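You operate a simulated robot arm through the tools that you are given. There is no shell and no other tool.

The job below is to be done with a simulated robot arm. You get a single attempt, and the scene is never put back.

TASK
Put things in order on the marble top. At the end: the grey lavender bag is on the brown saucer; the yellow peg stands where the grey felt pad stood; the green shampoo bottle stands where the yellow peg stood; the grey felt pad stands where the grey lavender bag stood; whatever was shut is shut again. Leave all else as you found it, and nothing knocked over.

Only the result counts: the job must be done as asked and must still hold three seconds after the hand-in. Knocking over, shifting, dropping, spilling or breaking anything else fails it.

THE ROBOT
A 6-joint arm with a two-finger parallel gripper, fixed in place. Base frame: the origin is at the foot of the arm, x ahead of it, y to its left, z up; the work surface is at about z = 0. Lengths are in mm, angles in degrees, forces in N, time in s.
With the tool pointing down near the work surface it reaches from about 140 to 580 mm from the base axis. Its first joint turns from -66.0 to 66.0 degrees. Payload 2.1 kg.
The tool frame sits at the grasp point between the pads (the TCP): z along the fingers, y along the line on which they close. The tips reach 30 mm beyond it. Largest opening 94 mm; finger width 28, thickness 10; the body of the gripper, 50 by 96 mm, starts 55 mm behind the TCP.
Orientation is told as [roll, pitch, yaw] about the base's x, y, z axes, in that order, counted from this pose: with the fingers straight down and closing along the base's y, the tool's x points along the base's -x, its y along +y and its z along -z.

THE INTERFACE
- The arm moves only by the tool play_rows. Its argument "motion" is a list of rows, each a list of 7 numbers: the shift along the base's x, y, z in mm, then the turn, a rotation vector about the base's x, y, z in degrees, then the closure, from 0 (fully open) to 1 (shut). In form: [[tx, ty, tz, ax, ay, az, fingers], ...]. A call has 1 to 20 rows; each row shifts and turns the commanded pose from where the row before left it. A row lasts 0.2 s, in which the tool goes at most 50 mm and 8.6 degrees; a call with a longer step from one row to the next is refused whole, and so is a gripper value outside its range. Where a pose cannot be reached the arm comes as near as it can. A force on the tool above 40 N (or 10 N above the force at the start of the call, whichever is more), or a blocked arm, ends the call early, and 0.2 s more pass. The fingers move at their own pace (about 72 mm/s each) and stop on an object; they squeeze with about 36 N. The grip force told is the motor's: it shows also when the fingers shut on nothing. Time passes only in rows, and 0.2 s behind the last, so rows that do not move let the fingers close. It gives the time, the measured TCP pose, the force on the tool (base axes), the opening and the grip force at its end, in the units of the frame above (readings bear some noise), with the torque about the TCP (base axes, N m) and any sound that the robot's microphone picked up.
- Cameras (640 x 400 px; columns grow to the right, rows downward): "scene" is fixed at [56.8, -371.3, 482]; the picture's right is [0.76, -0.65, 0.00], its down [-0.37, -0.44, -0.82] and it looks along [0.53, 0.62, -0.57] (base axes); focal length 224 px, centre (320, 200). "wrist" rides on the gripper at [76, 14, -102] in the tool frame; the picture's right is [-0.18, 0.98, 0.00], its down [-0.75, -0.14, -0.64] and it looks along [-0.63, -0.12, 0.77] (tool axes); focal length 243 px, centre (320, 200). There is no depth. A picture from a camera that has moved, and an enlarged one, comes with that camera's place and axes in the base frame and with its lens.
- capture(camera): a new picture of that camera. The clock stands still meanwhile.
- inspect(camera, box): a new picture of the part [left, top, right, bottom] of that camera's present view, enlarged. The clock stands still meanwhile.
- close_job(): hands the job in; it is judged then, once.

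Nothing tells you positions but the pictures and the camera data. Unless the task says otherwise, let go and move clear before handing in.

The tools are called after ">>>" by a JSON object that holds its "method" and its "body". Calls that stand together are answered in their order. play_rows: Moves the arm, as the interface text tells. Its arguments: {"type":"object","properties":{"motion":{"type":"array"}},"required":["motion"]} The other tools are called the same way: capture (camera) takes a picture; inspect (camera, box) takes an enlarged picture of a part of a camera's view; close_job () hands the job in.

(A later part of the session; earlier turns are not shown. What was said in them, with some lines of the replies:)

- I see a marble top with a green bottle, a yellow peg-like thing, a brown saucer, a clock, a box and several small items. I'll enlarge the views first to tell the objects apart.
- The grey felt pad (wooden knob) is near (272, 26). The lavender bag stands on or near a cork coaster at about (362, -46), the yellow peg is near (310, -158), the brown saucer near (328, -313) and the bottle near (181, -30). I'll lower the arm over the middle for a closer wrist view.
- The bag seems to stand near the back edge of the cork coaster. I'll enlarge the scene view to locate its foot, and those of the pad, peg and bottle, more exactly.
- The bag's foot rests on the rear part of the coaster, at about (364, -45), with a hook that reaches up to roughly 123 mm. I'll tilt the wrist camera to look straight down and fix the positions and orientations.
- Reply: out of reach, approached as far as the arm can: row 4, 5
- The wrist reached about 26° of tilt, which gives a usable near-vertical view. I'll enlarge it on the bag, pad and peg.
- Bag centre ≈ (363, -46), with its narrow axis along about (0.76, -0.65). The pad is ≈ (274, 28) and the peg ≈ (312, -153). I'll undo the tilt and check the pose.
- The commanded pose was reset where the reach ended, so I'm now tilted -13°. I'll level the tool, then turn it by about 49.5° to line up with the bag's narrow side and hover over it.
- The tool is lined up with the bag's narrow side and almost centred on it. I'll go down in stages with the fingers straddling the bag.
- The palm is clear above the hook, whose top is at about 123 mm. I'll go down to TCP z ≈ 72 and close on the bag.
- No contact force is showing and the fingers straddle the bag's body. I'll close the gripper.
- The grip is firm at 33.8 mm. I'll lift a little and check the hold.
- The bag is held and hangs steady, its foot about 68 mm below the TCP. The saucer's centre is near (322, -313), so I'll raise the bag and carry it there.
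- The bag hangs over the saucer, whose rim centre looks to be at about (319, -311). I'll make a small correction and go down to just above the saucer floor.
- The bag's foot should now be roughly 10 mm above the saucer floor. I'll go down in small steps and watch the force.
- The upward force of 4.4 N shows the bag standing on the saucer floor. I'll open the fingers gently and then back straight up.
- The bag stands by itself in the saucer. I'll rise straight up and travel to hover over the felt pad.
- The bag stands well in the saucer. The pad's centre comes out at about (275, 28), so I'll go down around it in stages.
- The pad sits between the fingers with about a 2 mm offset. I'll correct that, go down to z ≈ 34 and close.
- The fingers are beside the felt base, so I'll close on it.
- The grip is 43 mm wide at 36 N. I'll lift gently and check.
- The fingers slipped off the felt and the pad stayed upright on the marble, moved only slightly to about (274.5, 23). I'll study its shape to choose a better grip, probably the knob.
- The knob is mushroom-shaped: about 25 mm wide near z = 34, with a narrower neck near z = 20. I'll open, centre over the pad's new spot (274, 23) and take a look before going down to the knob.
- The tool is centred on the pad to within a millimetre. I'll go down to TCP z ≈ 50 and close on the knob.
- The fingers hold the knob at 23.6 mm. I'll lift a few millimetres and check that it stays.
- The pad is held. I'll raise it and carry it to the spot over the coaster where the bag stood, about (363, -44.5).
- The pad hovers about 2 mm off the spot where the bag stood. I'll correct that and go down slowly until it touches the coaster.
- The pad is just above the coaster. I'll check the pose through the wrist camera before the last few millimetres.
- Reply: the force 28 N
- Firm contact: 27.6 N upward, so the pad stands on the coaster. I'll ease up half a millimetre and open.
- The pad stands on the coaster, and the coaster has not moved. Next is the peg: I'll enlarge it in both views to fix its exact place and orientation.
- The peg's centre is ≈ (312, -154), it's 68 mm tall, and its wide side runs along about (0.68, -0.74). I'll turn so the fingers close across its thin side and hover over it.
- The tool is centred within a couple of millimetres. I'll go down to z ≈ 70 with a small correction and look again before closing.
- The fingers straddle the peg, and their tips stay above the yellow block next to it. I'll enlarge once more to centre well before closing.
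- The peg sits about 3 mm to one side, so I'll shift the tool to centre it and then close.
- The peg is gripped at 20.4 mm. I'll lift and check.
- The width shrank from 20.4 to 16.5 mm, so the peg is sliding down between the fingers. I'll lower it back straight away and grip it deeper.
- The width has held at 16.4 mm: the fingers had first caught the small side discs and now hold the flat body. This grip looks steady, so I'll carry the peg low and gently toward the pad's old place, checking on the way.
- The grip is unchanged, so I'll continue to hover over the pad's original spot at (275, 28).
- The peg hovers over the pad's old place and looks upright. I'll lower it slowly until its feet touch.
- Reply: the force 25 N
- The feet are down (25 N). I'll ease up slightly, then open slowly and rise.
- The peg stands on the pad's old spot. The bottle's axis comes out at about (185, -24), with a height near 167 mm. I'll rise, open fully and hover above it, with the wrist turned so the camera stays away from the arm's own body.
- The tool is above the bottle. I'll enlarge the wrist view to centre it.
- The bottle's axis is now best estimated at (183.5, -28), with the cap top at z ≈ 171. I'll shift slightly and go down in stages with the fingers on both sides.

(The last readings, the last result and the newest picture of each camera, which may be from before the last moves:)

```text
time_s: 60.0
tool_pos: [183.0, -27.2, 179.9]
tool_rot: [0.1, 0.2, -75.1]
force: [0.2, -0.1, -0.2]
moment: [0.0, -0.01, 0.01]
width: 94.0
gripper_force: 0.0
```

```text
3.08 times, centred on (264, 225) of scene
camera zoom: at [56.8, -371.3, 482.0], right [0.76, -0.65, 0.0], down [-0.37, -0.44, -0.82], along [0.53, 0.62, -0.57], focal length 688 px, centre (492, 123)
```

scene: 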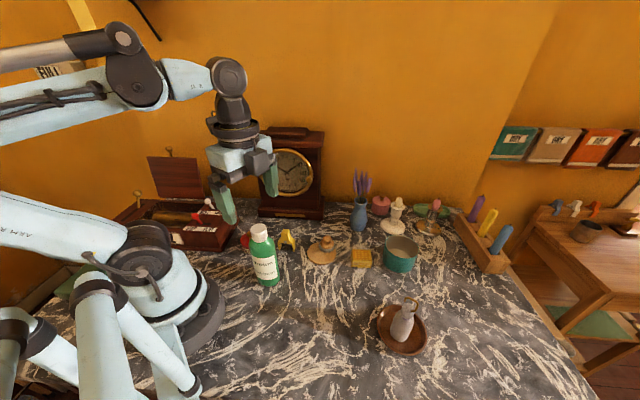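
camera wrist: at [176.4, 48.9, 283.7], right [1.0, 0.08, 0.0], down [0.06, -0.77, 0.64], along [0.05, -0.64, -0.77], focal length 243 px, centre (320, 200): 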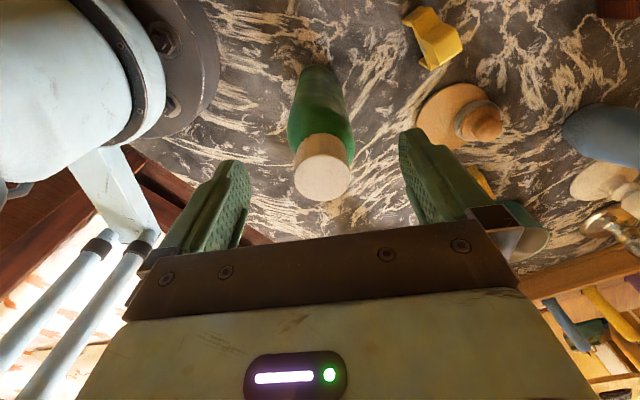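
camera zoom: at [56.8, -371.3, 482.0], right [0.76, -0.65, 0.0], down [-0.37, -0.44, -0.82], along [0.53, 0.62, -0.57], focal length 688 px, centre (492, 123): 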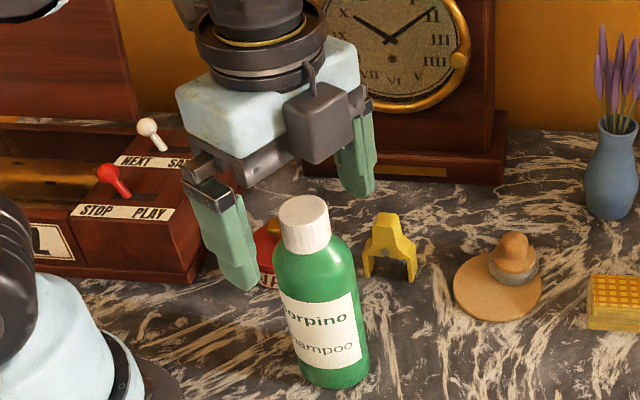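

The bottle is centred between the fingers to within a millimetre. I'll go down to z ≈ 122 and close.

>>> {"method": "play_rows", "body": {"motion": [[0.4, 0, -20, 0, 0, 0, 0], [0.4, 0, -18, 0, 0, 0, 0], [0, 0, -12, 0, 0, 0, 0], [0, 0, -7, 0, 0, 0, 0], [0, 0, 0, 0, 0, 0, 0]]}}

>>> {"method": "capture", "body": {"camera": "wrist"}}

>>> {"method": "inspect", "body": {"camera": "scene", "box": [200, 160, 328, 290]}}

```text
time_s: 61.2
tool_pos: [183.0, -30.2, 123.9]
tool_rot: [0.1, 0.1, -74.9]
force: [0.1, 0.2, -0.5]
moment: [0.02, 0.01, 0.01]
width: 94.0
gripper_force: 0.1
```

```text
taken
camera wrist: at [177.2, 47.1, 228.4], right [1.0, 0.08, 0.0], down [0.06, -0.77, 0.64], along [0.05, -0.64, -0.77], focal length 243 px, centre (320, 200)
```

wrist: 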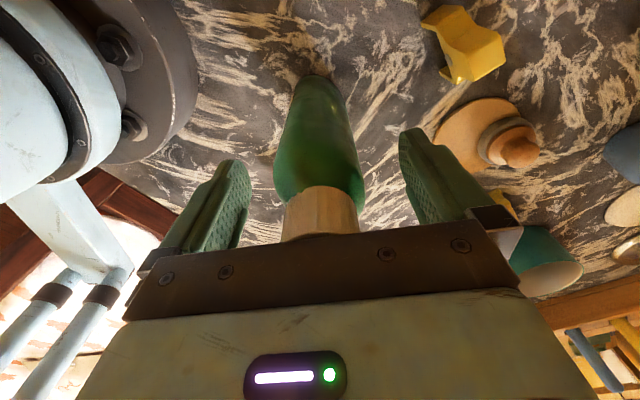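

```text
3.08 times, centred on (264, 225) of scene
camera zoom: at [56.8, -371.3, 482.0], right [0.76, -0.65, 0.0], down [-0.37, -0.44, -0.82], along [0.53, 0.62, -0.57], focal length 688 px, centre (492, 123)
```

zoom: 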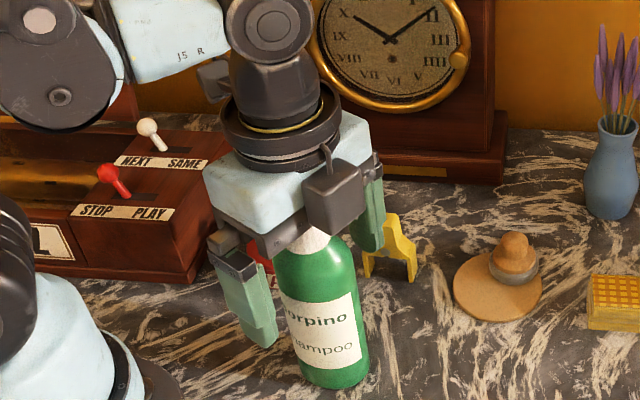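

The fingers are on both sides of the bottle body, so I'll close gently.

>>> {"method": "play_rows", "body": {"motion": [[0, 0, 0, 0, 0, 0, 0.25], [0, 0, 0, 0, 0, 0, 0.45], [0, 0, 0, 0, 0, 0, 1], [0, 0, 0, 0, 0, 0, 1], [0, 0, 0, 0, 0, 0, 1]]}}

>>> {"method": "inspect", "body": {"camera": "scene", "box": [200, 160, 328, 290]}}

```text
time_s: 62.4
tool_pos: [183.5, -30.1, 124.9]
tool_rot: [0.2, 0.2, -75.0]
force: [0.3, -1.9, 1.6]
moment: [-0.15, 0.11, 0.08]
width: 45.6
gripper_force: 35.7
```

```text
3.08 times, centred on (264, 225) of scene
camera zoom: at [56.8, -371.3, 482.0], right [0.76, -0.65, 0.0], down [-0.37, -0.44, -0.82], along [0.53, 0.62, -0.57], focal length 688 px, centre (492, 123)
```

zoom: 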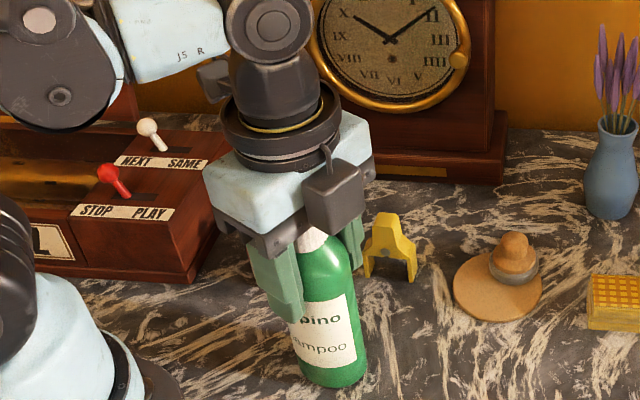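

The grip closed to 45.6 mm, which fits an oval bottle about 58 × 41 mm held at an angle, with its narrow axis along about (0.7, 0.7). I'll open, turn the tool 30° so the fingers close across the narrow side, and grip again.

>>> {"method": "play_rows", "body": {"motion": [[0, 0, 0, 0, 0, 0, 0.45], [0, 0, 0, 0, 0, 0, 0.2], [0, 0, 0, 0, 0, 0, 0], [0, 0, 0, 0, 0, 0, 0], [0, 0, 0, 0, 0, 7.5, 0], [0, 0, 0, 0, 0, 7.5, 0], [0, 0, 0, 0, 0, 7.5, 0], [0, 0, 0, 0, 0, 7.5, 0], [0, 0, 0, 0, 0, 0, 0]]}}

>>> {"method": "capture", "body": {"camera": "wrist"}}

>>> {"method": "inspect", "body": {"camera": "scene", "box": [200, 160, 328, 290]}}

```text
time_s: 64.4
tool_pos: [184.7, -29.0, 123.4]
tool_rot: [0.0, 0.3, -44.9]
force: [1.2, -1.6, 0.5]
moment: [-0.03, 0.01, -0.03]
width: 94.1
gripper_force: 0.0
```

```text
taken
camera wrist: at [139.5, 34.2, 228.5], right [0.82, 0.57, 0.0], down [0.44, -0.63, 0.64], along [0.36, -0.53, -0.77], focal length 243 px, centre (320, 200)
```

wrist: 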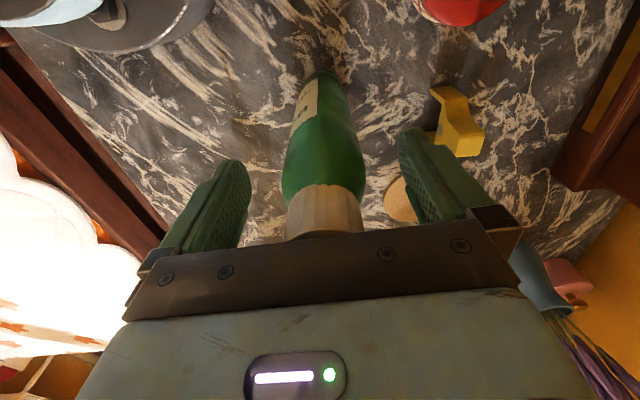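

```text
3.08 times, centred on (264, 225) of scene
camera zoom: at [56.8, -371.3, 482.0], right [0.76, -0.65, 0.0], down [-0.37, -0.44, -0.82], along [0.53, 0.62, -0.57], focal length 688 px, centre (492, 123)
```

zoom: 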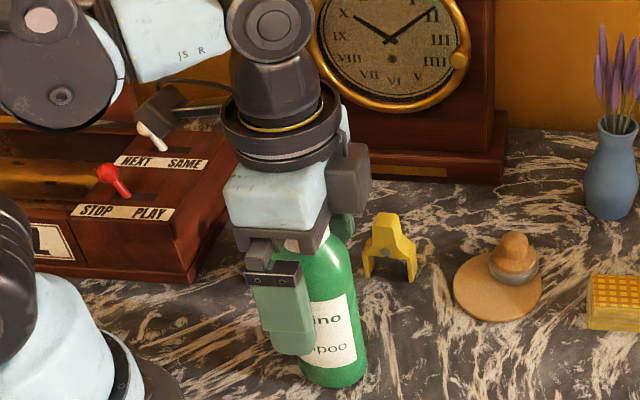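

The label now faces one of the fingers, so they'll close across the narrow side. Closing.

>>> {"method": "play_rows", "body": {"motion": [[0, 0, 0, 0, 0, 0, 0.25], [0, 0, 0, 0, 0, 0, 0.45], [0, 0, 0, 0, 0, 0, 1], [0, 0, 0, 0, 0, 0, 1], [0, 0, 0, 0, 0, 0, 1]]}}

>>> {"method": "inspect", "body": {"camera": "scene", "box": [200, 160, 328, 290]}}

>>> {"method": "capture", "body": {"camera": "wrist"}}

```text
time_s: 65.6
tool_pos: [183.4, -28.0, 124.0]
tool_rot: [0.1, 0.2, -45.0]
force: [0.3, 1.1, 0.7]
moment: [0.08, 0.05, 0.0]
width: 46.2
gripper_force: 35.7
```

```text
3.08 times, centred on (264, 225) of scene
camera zoom: at [56.8, -371.3, 482.0], right [0.76, -0.65, 0.0], down [-0.37, -0.44, -0.82], along [0.53, 0.62, -0.57], focal length 688 px, centre (492, 123)
```

zoom: 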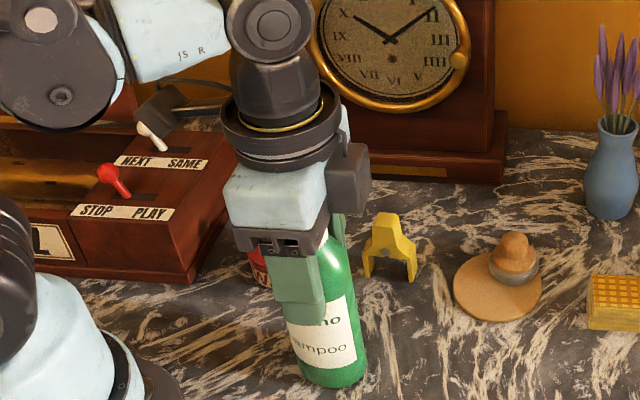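

```text
taken
camera wrist: at [139.6, 34.3, 228.5], right [0.83, 0.56, 0.0], down [0.43, -0.64, 0.64], along [0.36, -0.53, -0.77], focal length 243 px, centre (320, 200)
```

wrist: 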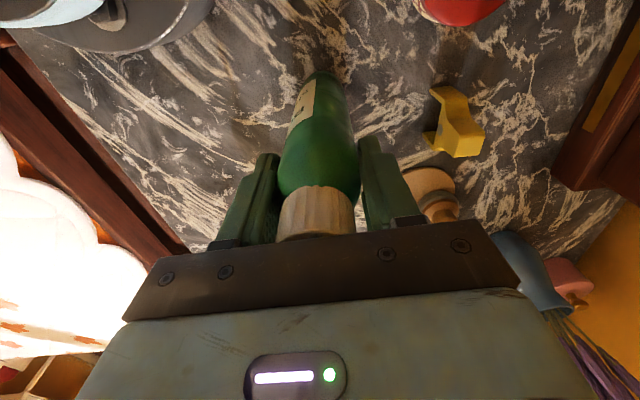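

The width is 46.2 mm here and was 45.6 mm at the other angle, so the narrow axis lies midway between them. I'll open, turn back 15° and grip there.

>>> {"method": "play_rows", "body": {"motion": [[0, 0, 0, 0, 0, 0, 0.45], [0, 0, 0, 0, 0, 0, 0.2], [0, 0, 0, 0, 0, 0, 0], [0, 0, 0, 0, 0, -7.5, 0], [0, 0, 0, 0, 0, -7.5, 0], [0, 0, 0, 0, 0, 0, 0], [0, 0, 0, 0, 0, 0, 0.25], [0, 0, 0, 0, 0, 0, 0.45], [0, 0, 0, 0, 0, 0, 1], [0, 0, 0, 0, 0, 0, 1], [0, 0, 0, 0, 0, 0, 1]]}}

>>> {"method": "capture", "body": {"camera": "wrist"}}

>>> {"method": "inspect", "body": {"camera": "scene", "box": [200, 160, 328, 290]}}

```text
time_s: 68.0
tool_pos: [184.7, -28.3, 124.4]
tool_rot: [0.1, 0.1, -60.0]
force: [1.0, 1.1, 1.9]
moment: [0.06, -0.01, -0.04]
width: 45.6
gripper_force: 35.5
```

```text
taken
camera wrist: at [157.6, 43.4, 228.3], right [0.94, 0.33, 0.0], down [0.26, -0.73, 0.64], along [0.21, -0.6, -0.77], focal length 243 px, centre (320, 200)
```

wrist: 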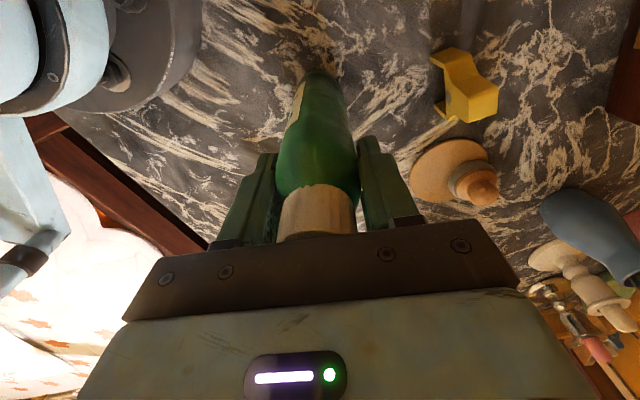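

```text
3.08 times, centred on (264, 225) of scene
camera zoom: at [56.8, -371.3, 482.0], right [0.76, -0.65, 0.0], down [-0.37, -0.44, -0.82], along [0.53, 0.62, -0.57], focal length 688 px, centre (492, 123)
```

zoom: 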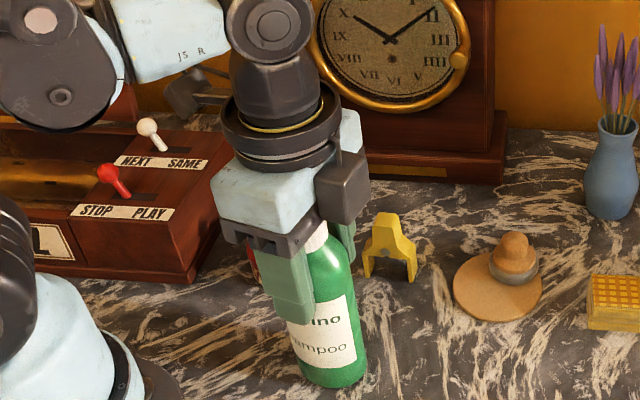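

The width is 45.6 mm at every angle, so the pads are touching the round, tapering shoulder, which could slip. The straight-sided cap looks like a better hold. I'll open, rise to cap height and study the finger profile against the cap.

>>> {"method": "play_rows", "body": {"motion": [[0, 0, 0, 0, 0, 0, 0.45], [0, 0, 0, 0, 0, 0, 0.2], [0, 0, 0, 0, 0, 0, 0], [0, 0, 0, 0, 0, 0, 0], [0, 0, 15, 0, 0, 0, 0], [0, 0, 20, 0, 0, 0, 0], [0, 0, 9, 0, 0, 0, 0], [0, 0, 0, 0, 0, 0, 0]]}}

>>> {"method": "inspect", "body": {"camera": "scene", "box": [230, 180, 310, 240]}}

>>> {"method": "inspect", "body": {"camera": "wrist", "box": [160, 100, 480, 260]}}

```text
time_s: 69.8
tool_pos: [184.7, -28.8, 167.2]
tool_rot: [0.1, 0.2, -60.0]
force: [0.0, 0.8, -0.8]
moment: [0.02, -0.04, -0.02]
width: 94.2
gripper_force: 0.0
```

```text
6.67 times, centred on (270, 210) of scene
camera zoom: at [56.8, -371.3, 482.0], right [0.76, -0.65, 0.0], down [-0.37, -0.44, -0.82], along [0.53, 0.62, -0.57], focal length 1491 px, centre (653, 133)
```

zoom: 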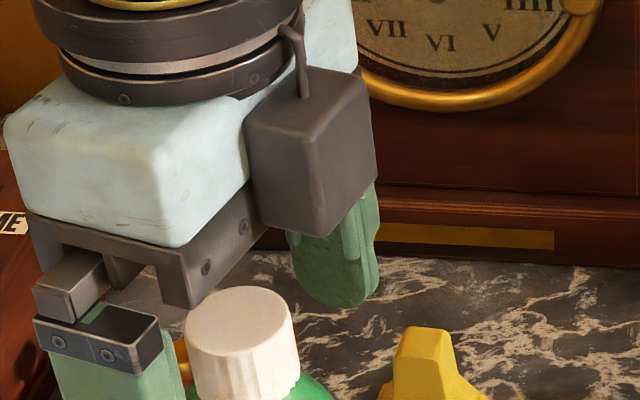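

```text
2.00 times, centred on (320, 180) of wrist
camera zoom: at [158.3, 43.8, 271.6], right [0.94, 0.33, 0.0], down [0.26, -0.73, 0.64], along [0.21, -0.6, -0.77], focal length 485 px, centre (320, 240)
```

zoom: 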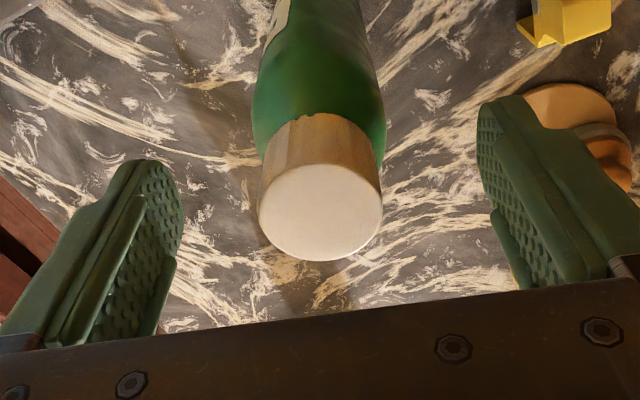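

In this view the body's width along the closing direction is about 46 mm. So the bottle is oval and the body grip at this angle was on its flat narrow sides. I'll go back down and grip the body again, slightly lower.

>>> {"method": "play_rows", "body": {"motion": [[0, 0, -15, 0, 0, 0, 0], [0, 0, -17, 0, 0, 0, 0], [0, 0, -10, 0, 0, 0, 0], [0, 0, -4, 0, 0, 0, 0], [0, 0, 0, 0, 0, 0, 0]]}}

>>> {"method": "inspect", "body": {"camera": "wrist", "box": [160, 100, 480, 260]}}

```text
time_s: 71.0
tool_pos: [183.6, -29.8, 122.4]
tool_rot: [0.1, 0.2, -59.9]
force: [-0.6, 0.6, 0.0]
moment: [0.01, 0.0, 0.0]
width: 94.0
gripper_force: 0.1
```

```text
2.00 times, centred on (320, 180) of wrist
camera zoom: at [157.8, 43.8, 226.4], right [0.94, 0.33, 0.0], down [0.26, -0.73, 0.64], along [0.21, -0.6, -0.77], focal length 485 px, centre (320, 240)
```

zoom: 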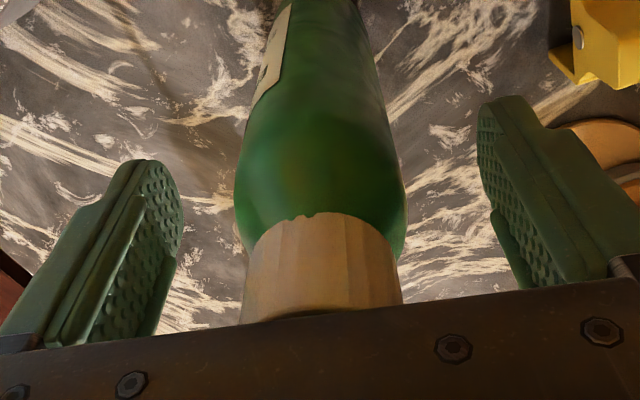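

>>> {"method": "play_rows", "body": {"motion": [[0, 0, 0, 0, 0, 0, 0.25], [0, 0, 0, 0, 0, 0, 0.45], [0, 0, 0, 0, 0, 0, 1], [0, 0, 0, 0, 0, 0, 1], [0, 0, 0, 0, 0, 0, 1], [0, 0, 1.5, 0, 0, 0, 1], [0, 0, 1.5, 0, 0, 0, 1], [0, 0, 0, 0, 0, 0, 1], [0, 0, 0, 0, 0, 0, 1]]}}

>>> {"method": "inspect", "body": {"camera": "scene", "box": [220, 190, 332, 290]}}

```text
time_s: 73.0
tool_pos: [183.3, -29.5, 125.0]
tool_rot: [0.1, 0.2, -60.0]
force: [0.2, 0.2, -2.4]
moment: [-0.04, -0.02, -0.02]
width: 45.3
gripper_force: 36.5
```

```text
4.00 times, centred on (276, 240) of scene
camera zoom: at [56.8, -371.3, 482.0], right [0.76, -0.65, 0.0], down [-0.37, -0.44, -0.82], along [0.53, 0.62, -0.57], focal length 894 px, centre (496, 40)
```

zoom: 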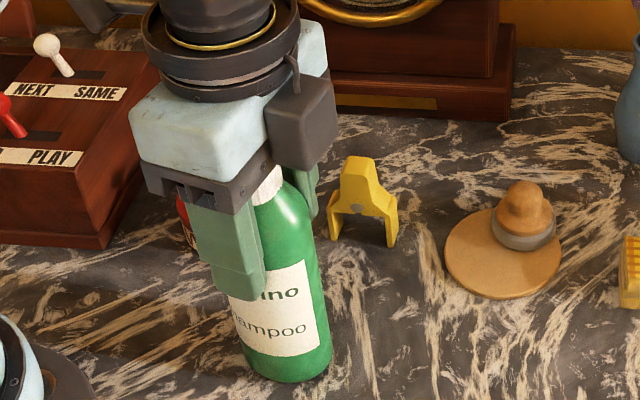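

The force shows about 2.4 N of weight and the width is steady. I'll lift a little more and check again.

>>> {"method": "play_rows", "body": {"motion": [[0, 0, 3, 0, 0, 0, 1], [0, 0, 4, 0, 0, 0, 1], [0, 0, 0, 0, 0, 0, 1], [0, 0, 0, 0, 0, 0, 1]]}}

>>> {"method": "inspect", "body": {"camera": "scene", "box": [220, 190, 332, 290]}}

```text
time_s: 74.0
tool_pos: [182.1, -29.1, 132.6]
tool_rot: [0.1, 0.2, -60.0]
force: [0.3, -0.1, -1.9]
moment: [-0.04, 0.01, 0.0]
width: 45.1
gripper_force: 35.5
```

```text
4.00 times, centred on (276, 240) of scene
camera zoom: at [56.8, -371.3, 482.0], right [0.76, -0.65, 0.0], down [-0.37, -0.44, -0.82], along [0.53, 0.62, -0.57], focal length 894 px, centre (496, 40)
```

zoom: 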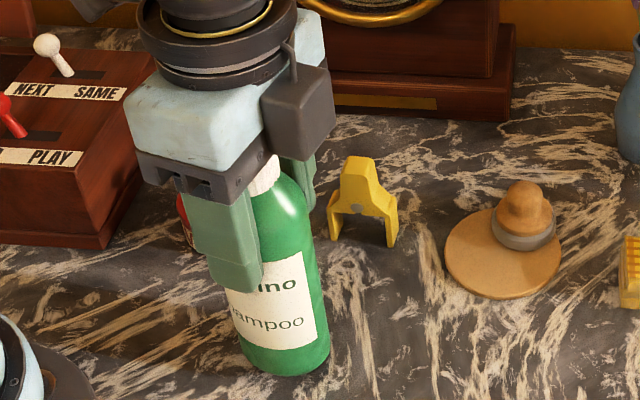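

The bottle is lifted and its label hasn't moved relative to the fingers, so the hold is steady. I'll raise it a bit more and carry it slowly toward the peg's old spot at (311.5, -155).

>>> {"method": "play_rows", "body": {"motion": [[0, 0, 6, 0, 0, 0, 1], [0, 0, 9, 0, 0, 0, 1], [0, 0, 0, 0, 0, 0, 1], [5, -5, 0, 0, 0, 0, 1], [9, -9, 0, 0, 0, 0, 1], [11, -11, 0, 0, 0, 0, 1], [11, -11, 0, 0, 0, 0, 1], [11, -11, 0, 0, 0, 0, 1], [9, -9, 0, 0, 0, 0, 1], [6, -6, 0, 0, 0, 0, 1], [0, 0, 0, 0, 0, 0, 1]]}}

>>> {"method": "inspect", "body": {"camera": "scene", "box": [240, 190, 384, 300]}}

```text
time_s: 76.4
tool_pos: [246.2, -91.5, 146.8]
tool_rot: [0.1, 0.1, -60.0]
force: [-0.3, 0.1, -1.7]
moment: [-0.01, 0.03, 0.0]
width: 44.8
gripper_force: 36.2
```

```text
3.64 times, centred on (312, 245) of scene
camera zoom: at [56.8, -371.3, 482.0], right [0.76, -0.65, 0.0], down [-0.37, -0.44, -0.82], along [0.53, 0.62, -0.57], focal length 813 px, centre (349, 36)
```

zoom: 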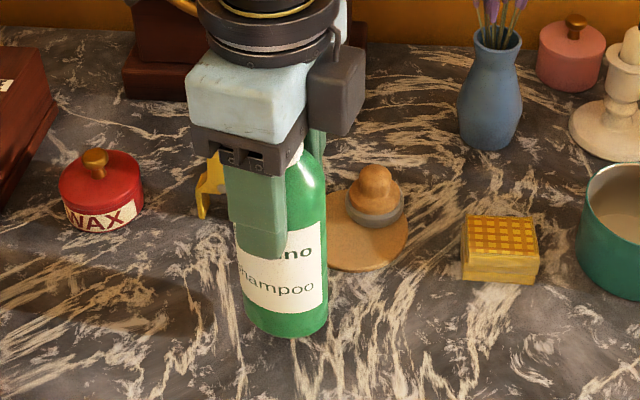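

The width has crept by under 1 mm and the bottle is still firmly held. I'll continue to the target.

>>> {"method": "play_rows", "body": {"motion": [[6, -6, 0, 0, 0, 0, 1], [11, -10.8, 0, 0, 0, 0, 1], [13, -12.5, 0, 0, 0, 0, 1], [13, -12.5, 0, 0, 0, 0, 1], [11, -10.8, 0, 0, 0, 0, 1], [8, -7.8, 0, 0, 0, 0, 1], [3.2, -3.1, 0, 0, 0, 0, 1], [0, 0, 0, 0, 0, 0, 1]]}}

>>> {"method": "capture", "body": {"camera": "wrist"}}

>>> {"method": "inspect", "body": {"camera": "scene", "box": [280, 190, 424, 310]}}

```text
time_s: 78.2
tool_pos: [311.2, -155.7, 148.1]
tool_rot: [0.1, 0.1, -60.0]
force: [0.3, 0.1, -2.4]
moment: [0.03, 0.03, -0.02]
width: 44.7
gripper_force: 36.0
```

```text
taken
camera wrist: at [285.1, -82.3, 251.7], right [0.94, 0.33, 0.0], down [0.26, -0.73, 0.64], along [0.21, -0.6, -0.77], focal length 243 px, centre (320, 200)
```

wrist: 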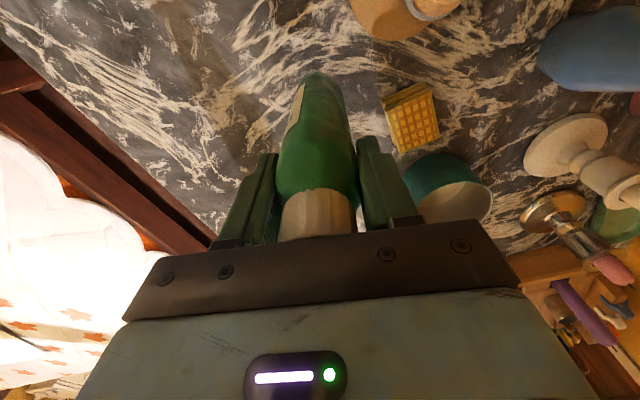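

```text
3.33 times, centred on (352, 250) of scene
camera zoom: at [56.8, -371.3, 482.0], right [0.76, -0.65, 0.0], down [-0.37, -0.44, -0.82], along [0.53, 0.62, -0.57], focal length 745 px, centre (213, 33)
```

zoom: 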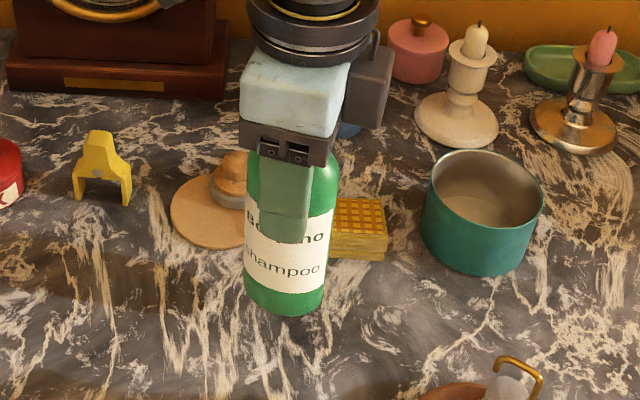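

The bottle is over the peg's old place. I'll lower it and find the contact in small steps.

>>> {"method": "play_rows", "body": {"motion": [[0, 0, -7, 0, 0, 0, 1], [0, 0, -6, 0, 0, 0, 1], [0, 0, -4, 0, 0, 0, 1], [0, 0, 0, 0, 0, 0, 1]]}}

>>> {"method": "play_rows", "body": {"motion": [[0, 0, -1.5, 0, 0, 0, 1], [0, 0, -1, 0, 0, 0, 1], [0, 0, 0, 0, 0, 0, 1]]}}

>>> {"method": "inspect", "body": {"camera": "scene", "box": [300, 220, 396, 310]}}

```text
time_s: 79.2
tool_pos: [311.5, -154.5, 129.8]
tool_rot: [0.0, 0.3, -60.0]
force: [0.7, 0.0, -3.0]
moment: [0.03, 0.01, 0.01]
width: 44.8
gripper_force: 35.6
```

```text
time_s: 80.0
tool_pos: [310.2, -154.9, 127.6]
tool_rot: [0.1, 0.2, -59.9]
force: [-0.3, 0.1, -2.8]
moment: [0.0, -0.01, 0.01]
width: 44.6
gripper_force: 36.4
```

```text
4.44 times, centred on (348, 265) of scene
camera zoom: at [56.8, -371.3, 482.0], right [0.76, -0.65, 0.0], down [-0.37, -0.44, -0.82], along [0.53, 0.62, -0.57], focal length 994 px, centre (196, -89)
```

zoom: 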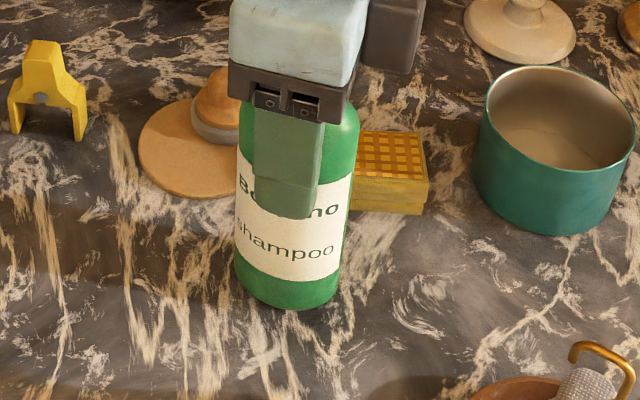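

>>> {"method": "play_rows", "body": {"motion": [[0, 0, -1, 0, 0, 0, 1], [0, 0, -0.7, 0, 0, 0, 1], [0, 0, 0, 0, 0, 0, 1]]}}

>>> {"method": "play_rows", "body": {"motion": [[0, 0, -0.8, 0, 0, 0, 1], [0, 0, 0, 0, 0, 0, 1]]}}

```text
time_s: 80.8
tool_pos: [310.4, -154.4, 126.5]
tool_rot: [0.1, 0.4, -60.0]
force: [1.0, -0.9, -1.4]
moment: [0.01, -0.02, 0.01]
width: 44.7
gripper_force: 36.2
```

```text
time_s: 81.4
tool_pos: [310.7, -154.9, 124.7]
tool_rot: [0.1, 0.2, -59.9]
force: [0.6, -0.1, -2.0]
moment: [0.04, -0.03, -0.01]
width: 44.6
gripper_force: 36.0
```

>>> {"method": "play_rows", "body": {"motion": [[0, 0, -0.7, 0, 0, 0, 1], [0, 0, 0, 0, 0, 0, 1]]}}

>>> {"method": "play_rows", "body": {"motion": [[0, 0, -0.7, 0, 0, 0, 1], [0, 0, 0, 0, 0, 0, 1]]}}

```text
time_s: 82.0
tool_pos: [310.5, -154.4, 125.7]
tool_rot: [0.1, 0.3, -60.0]
force: [0.1, 0.0, -2.5]
moment: [0.04, 0.03, 0.03]
width: 44.5
gripper_force: 35.8
```

```text
time_s: 82.6
tool_pos: [310.6, -154.6, 124.9]
tool_rot: [0.1, 0.2, -60.0]
force: [-1.1, -0.6, -1.6]
moment: [0.02, -0.01, 0.02]
width: 44.3
gripper_force: 35.6
```

>>> {"method": "play_rows", "body": {"motion": [[0, 0, -0.8, 0, 0, 0, 1], [0, 0, 0, 0, 0, 0, 1]]}}

>>> {"method": "play_rows", "body": {"motion": [[0, 0, -0.7, 0, 0, 0, 1], [0, 0, 0, 0, 0, 0, 1]]}}

```text
time_s: 83.2
tool_pos: [310.8, -154.7, 123.8]
tool_rot: [0.2, 0.3, -60.0]
force: [0.3, 0.9, -3.1]
moment: [-0.02, 0.02, 0.01]
width: 44.3
gripper_force: 35.8
```

```text
time_s: 83.8
tool_pos: [309.4, -155.1, 121.6]
tool_rot: [0.1, 0.3, -60.0]
force: [-0.5, 0.7, 6.9]
moment: [0.01, 0.07, -0.01]
width: 44.4
gripper_force: 36.0
```

Contact at 6.9 N: the bottle stands on the marble. I'll open gently, then rise straight up.

>>> {"method": "play_rows", "body": {"motion": [[0, 0, 0, 0, 0, 0, 0.48], [0, 0, 0, 0, 0, 0, 0.35], [0, 0, 0, 0, 0, 0, 0.1], [0, 0, 0, 0, 0, 0, 0], [0, 0, 0, 0, 0, 0, 0]]}}

>>> {"method": "inspect", "body": {"camera": "scene", "box": [300, 190, 396, 310]}}

>>> {"method": "capture", "body": {"camera": "wrist"}}

```text
time_s: 85.0
tool_pos: [310.4, -154.6, 122.3]
tool_rot: [0.1, 0.2, -60.0]
force: [0.5, 0.1, 0.0]
moment: [0.03, 0.02, -0.04]
width: 93.8
gripper_force: 0.0
```

```text
3.33 times, centred on (348, 250) of scene
camera zoom: at [56.8, -371.3, 482.0], right [0.76, -0.65, 0.0], down [-0.37, -0.44, -0.82], along [0.53, 0.62, -0.57], focal length 745 px, centre (227, 33)
```

zoom: 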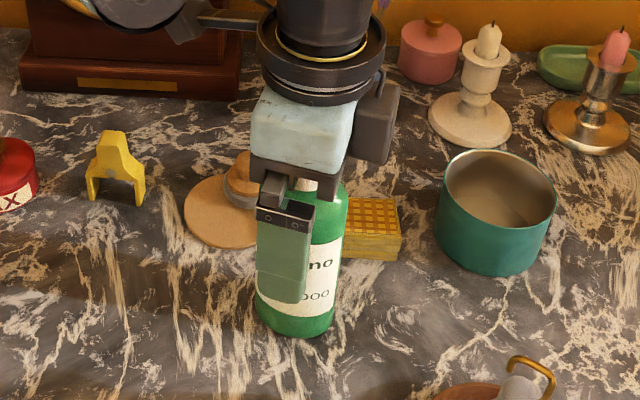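

```text
taken
camera wrist: at [284.0, -82.1, 226.3], right [0.94, 0.33, 0.0], down [0.26, -0.73, 0.64], along [0.21, -0.6, -0.77], focal length 243 px, centre (320, 200)
```

wrist: 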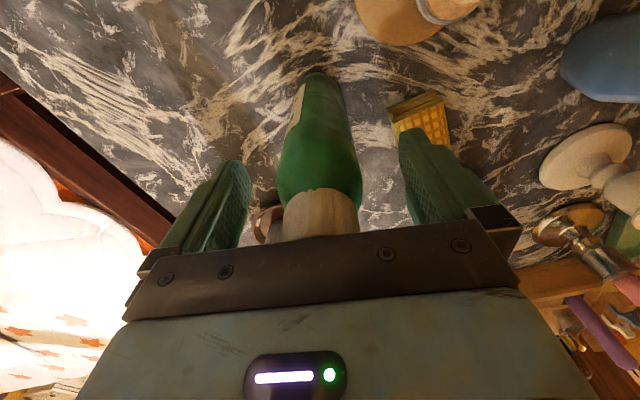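

The bottle is free and upright. I'll rise straight up well above it and look everything over.

>>> {"method": "play_rows", "body": {"motion": [[0, 0, 12, 0, 0, 0, 0], [0, 0, 25, 0, 0, 0, 0], [0, 0, 30, 0, 0, 0, 0], [0, 0, 40, 0, 0, 0, 0], [0, 0, 40, 0, 0, 0, 0], [0, 0, 30, 0, 0, 0, 0], [-15, 20, 20, 0, 0, 0, 0], [-15, 20, 20, 0, 0, 0, 0], [-15, 20, 0, 0, 0, 0, 0], [0, 0, 0, 0, 0, 0, 0]]}}

>>> {"method": "capture", "body": {"camera": "scene"}}

>>> {"method": "capture", "body": {"camera": "wrist"}}

>>> {"method": "inspect", "body": {"camera": "scene", "box": [230, 190, 390, 290]}}

>>> {"method": "inspect", "body": {"camera": "scene", "box": [340, 280, 460, 365]}}

>>> {"method": "inspect", "body": {"camera": "scene", "box": [340, 160, 520, 272]}}

```text
time_s: 87.2
tool_pos: [264.2, -93.9, 340.2]
tool_rot: [0.2, 0.2, -60.1]
force: [-0.7, 0.0, 0.2]
moment: [-0.04, -0.04, 0.02]
width: 94.0
gripper_force: 0.0
```

```text
taken
```

scene: 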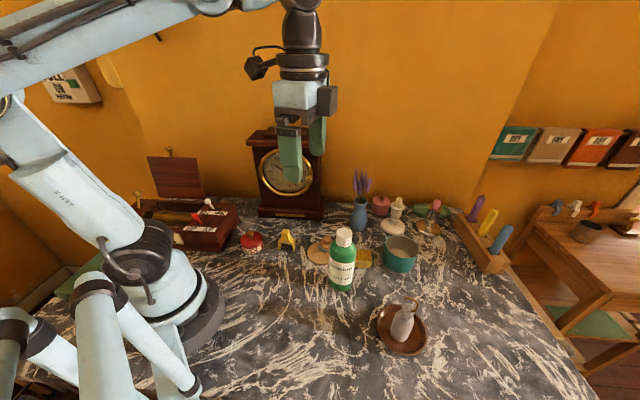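

```text
taken
camera wrist: at [239.0, -21.6, 444.2], right [0.94, 0.33, 0.0], down [0.26, -0.73, 0.64], along [0.21, -0.6, -0.77], focal length 243 px, centre (320, 200)
```

wrist: 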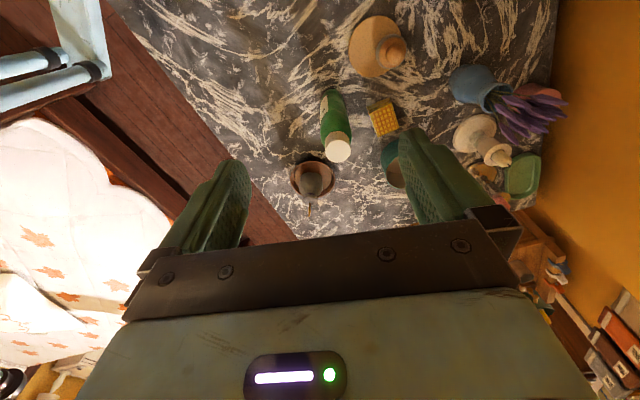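

```text
4.00 times, centred on (310, 240) of scene
camera zoom: at [56.8, -371.3, 482.0], right [0.76, -0.65, 0.0], down [-0.37, -0.44, -0.82], along [0.53, 0.62, -0.57], focal length 894 px, centre (360, 40)
```

zoom: 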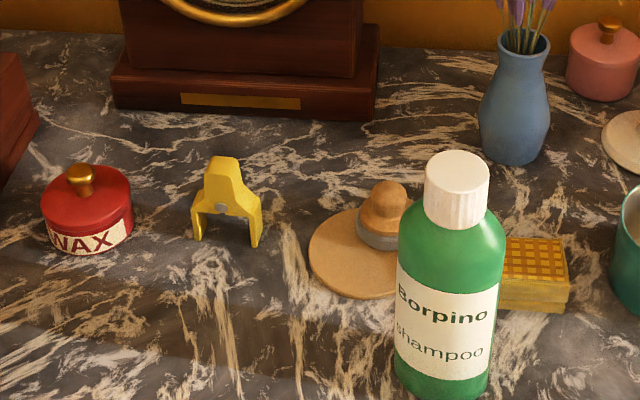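

```text
4.71 times, centred on (400, 322) of scene
camera zoom: at [56.8, -371.3, 482.0], right [0.76, -0.65, 0.0], down [-0.37, -0.44, -0.82], along [0.53, 0.62, -0.57], focal length 1052 px, centre (-56, -376)
```

zoom: 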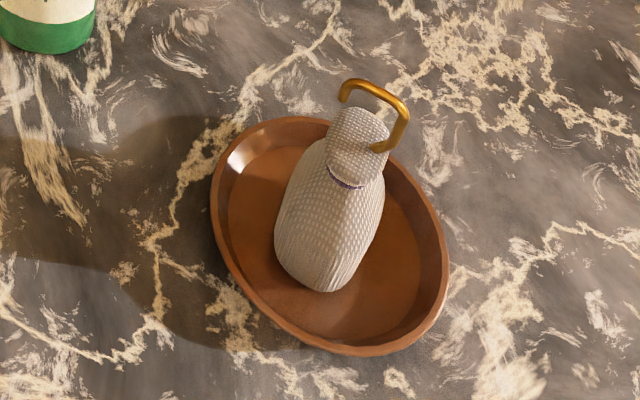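

```text
3.56 times, centred on (430, 216) of scene
camera zoom: at [56.8, -371.3, 482.0], right [0.76, -0.65, 0.0], down [-0.37, -0.44, -0.82], along [0.53, 0.62, -0.57], focal length 795 px, centre (-71, 143)
```

zoom: 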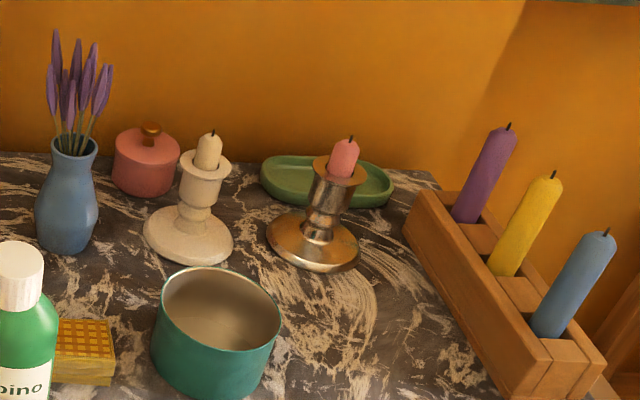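

All four things are in place. The bag stands in the brown saucer, the pad on the coaster where the bag stood, the peg on the pad's old spot, and the bottle on the peg's old spot. Nothing else has moved, nothing was opened, and the arm is clear, so I'm handing in.

>>> {"method": "close_job", "body": {}}

```text
The job is handed in.
```

The job is handed in and, going by the last pictures, everything stands as you asked; the hand-in reply gave no verdict.

- **Grey lavender bag:** it stands upright in the brown saucer.
- **Grey felt pad:** it stands on the cork coaster where the bag stood, about 3 mm nearer the coaster's middle so that it sits more safely. My first grip slipped, which slid the pad a few millimetres on the marble, but it stayed upright and I picked it up by its knob instead.
- **Yellow peg:** it stands where the pad stood, within a millimetre or so by the camera. It slid a little in the fingers just after I lifted it, then held steady.
- **Green shampoo bottle:** it stands where the peg stood, within a few millimetres.

Nothing was opened, so nothing needed shutting; the music box lid was already open at the start and I left it so. Nothing was knocked over, the other items look unmoved in the pictures, and the arm was well clear before I handed in.
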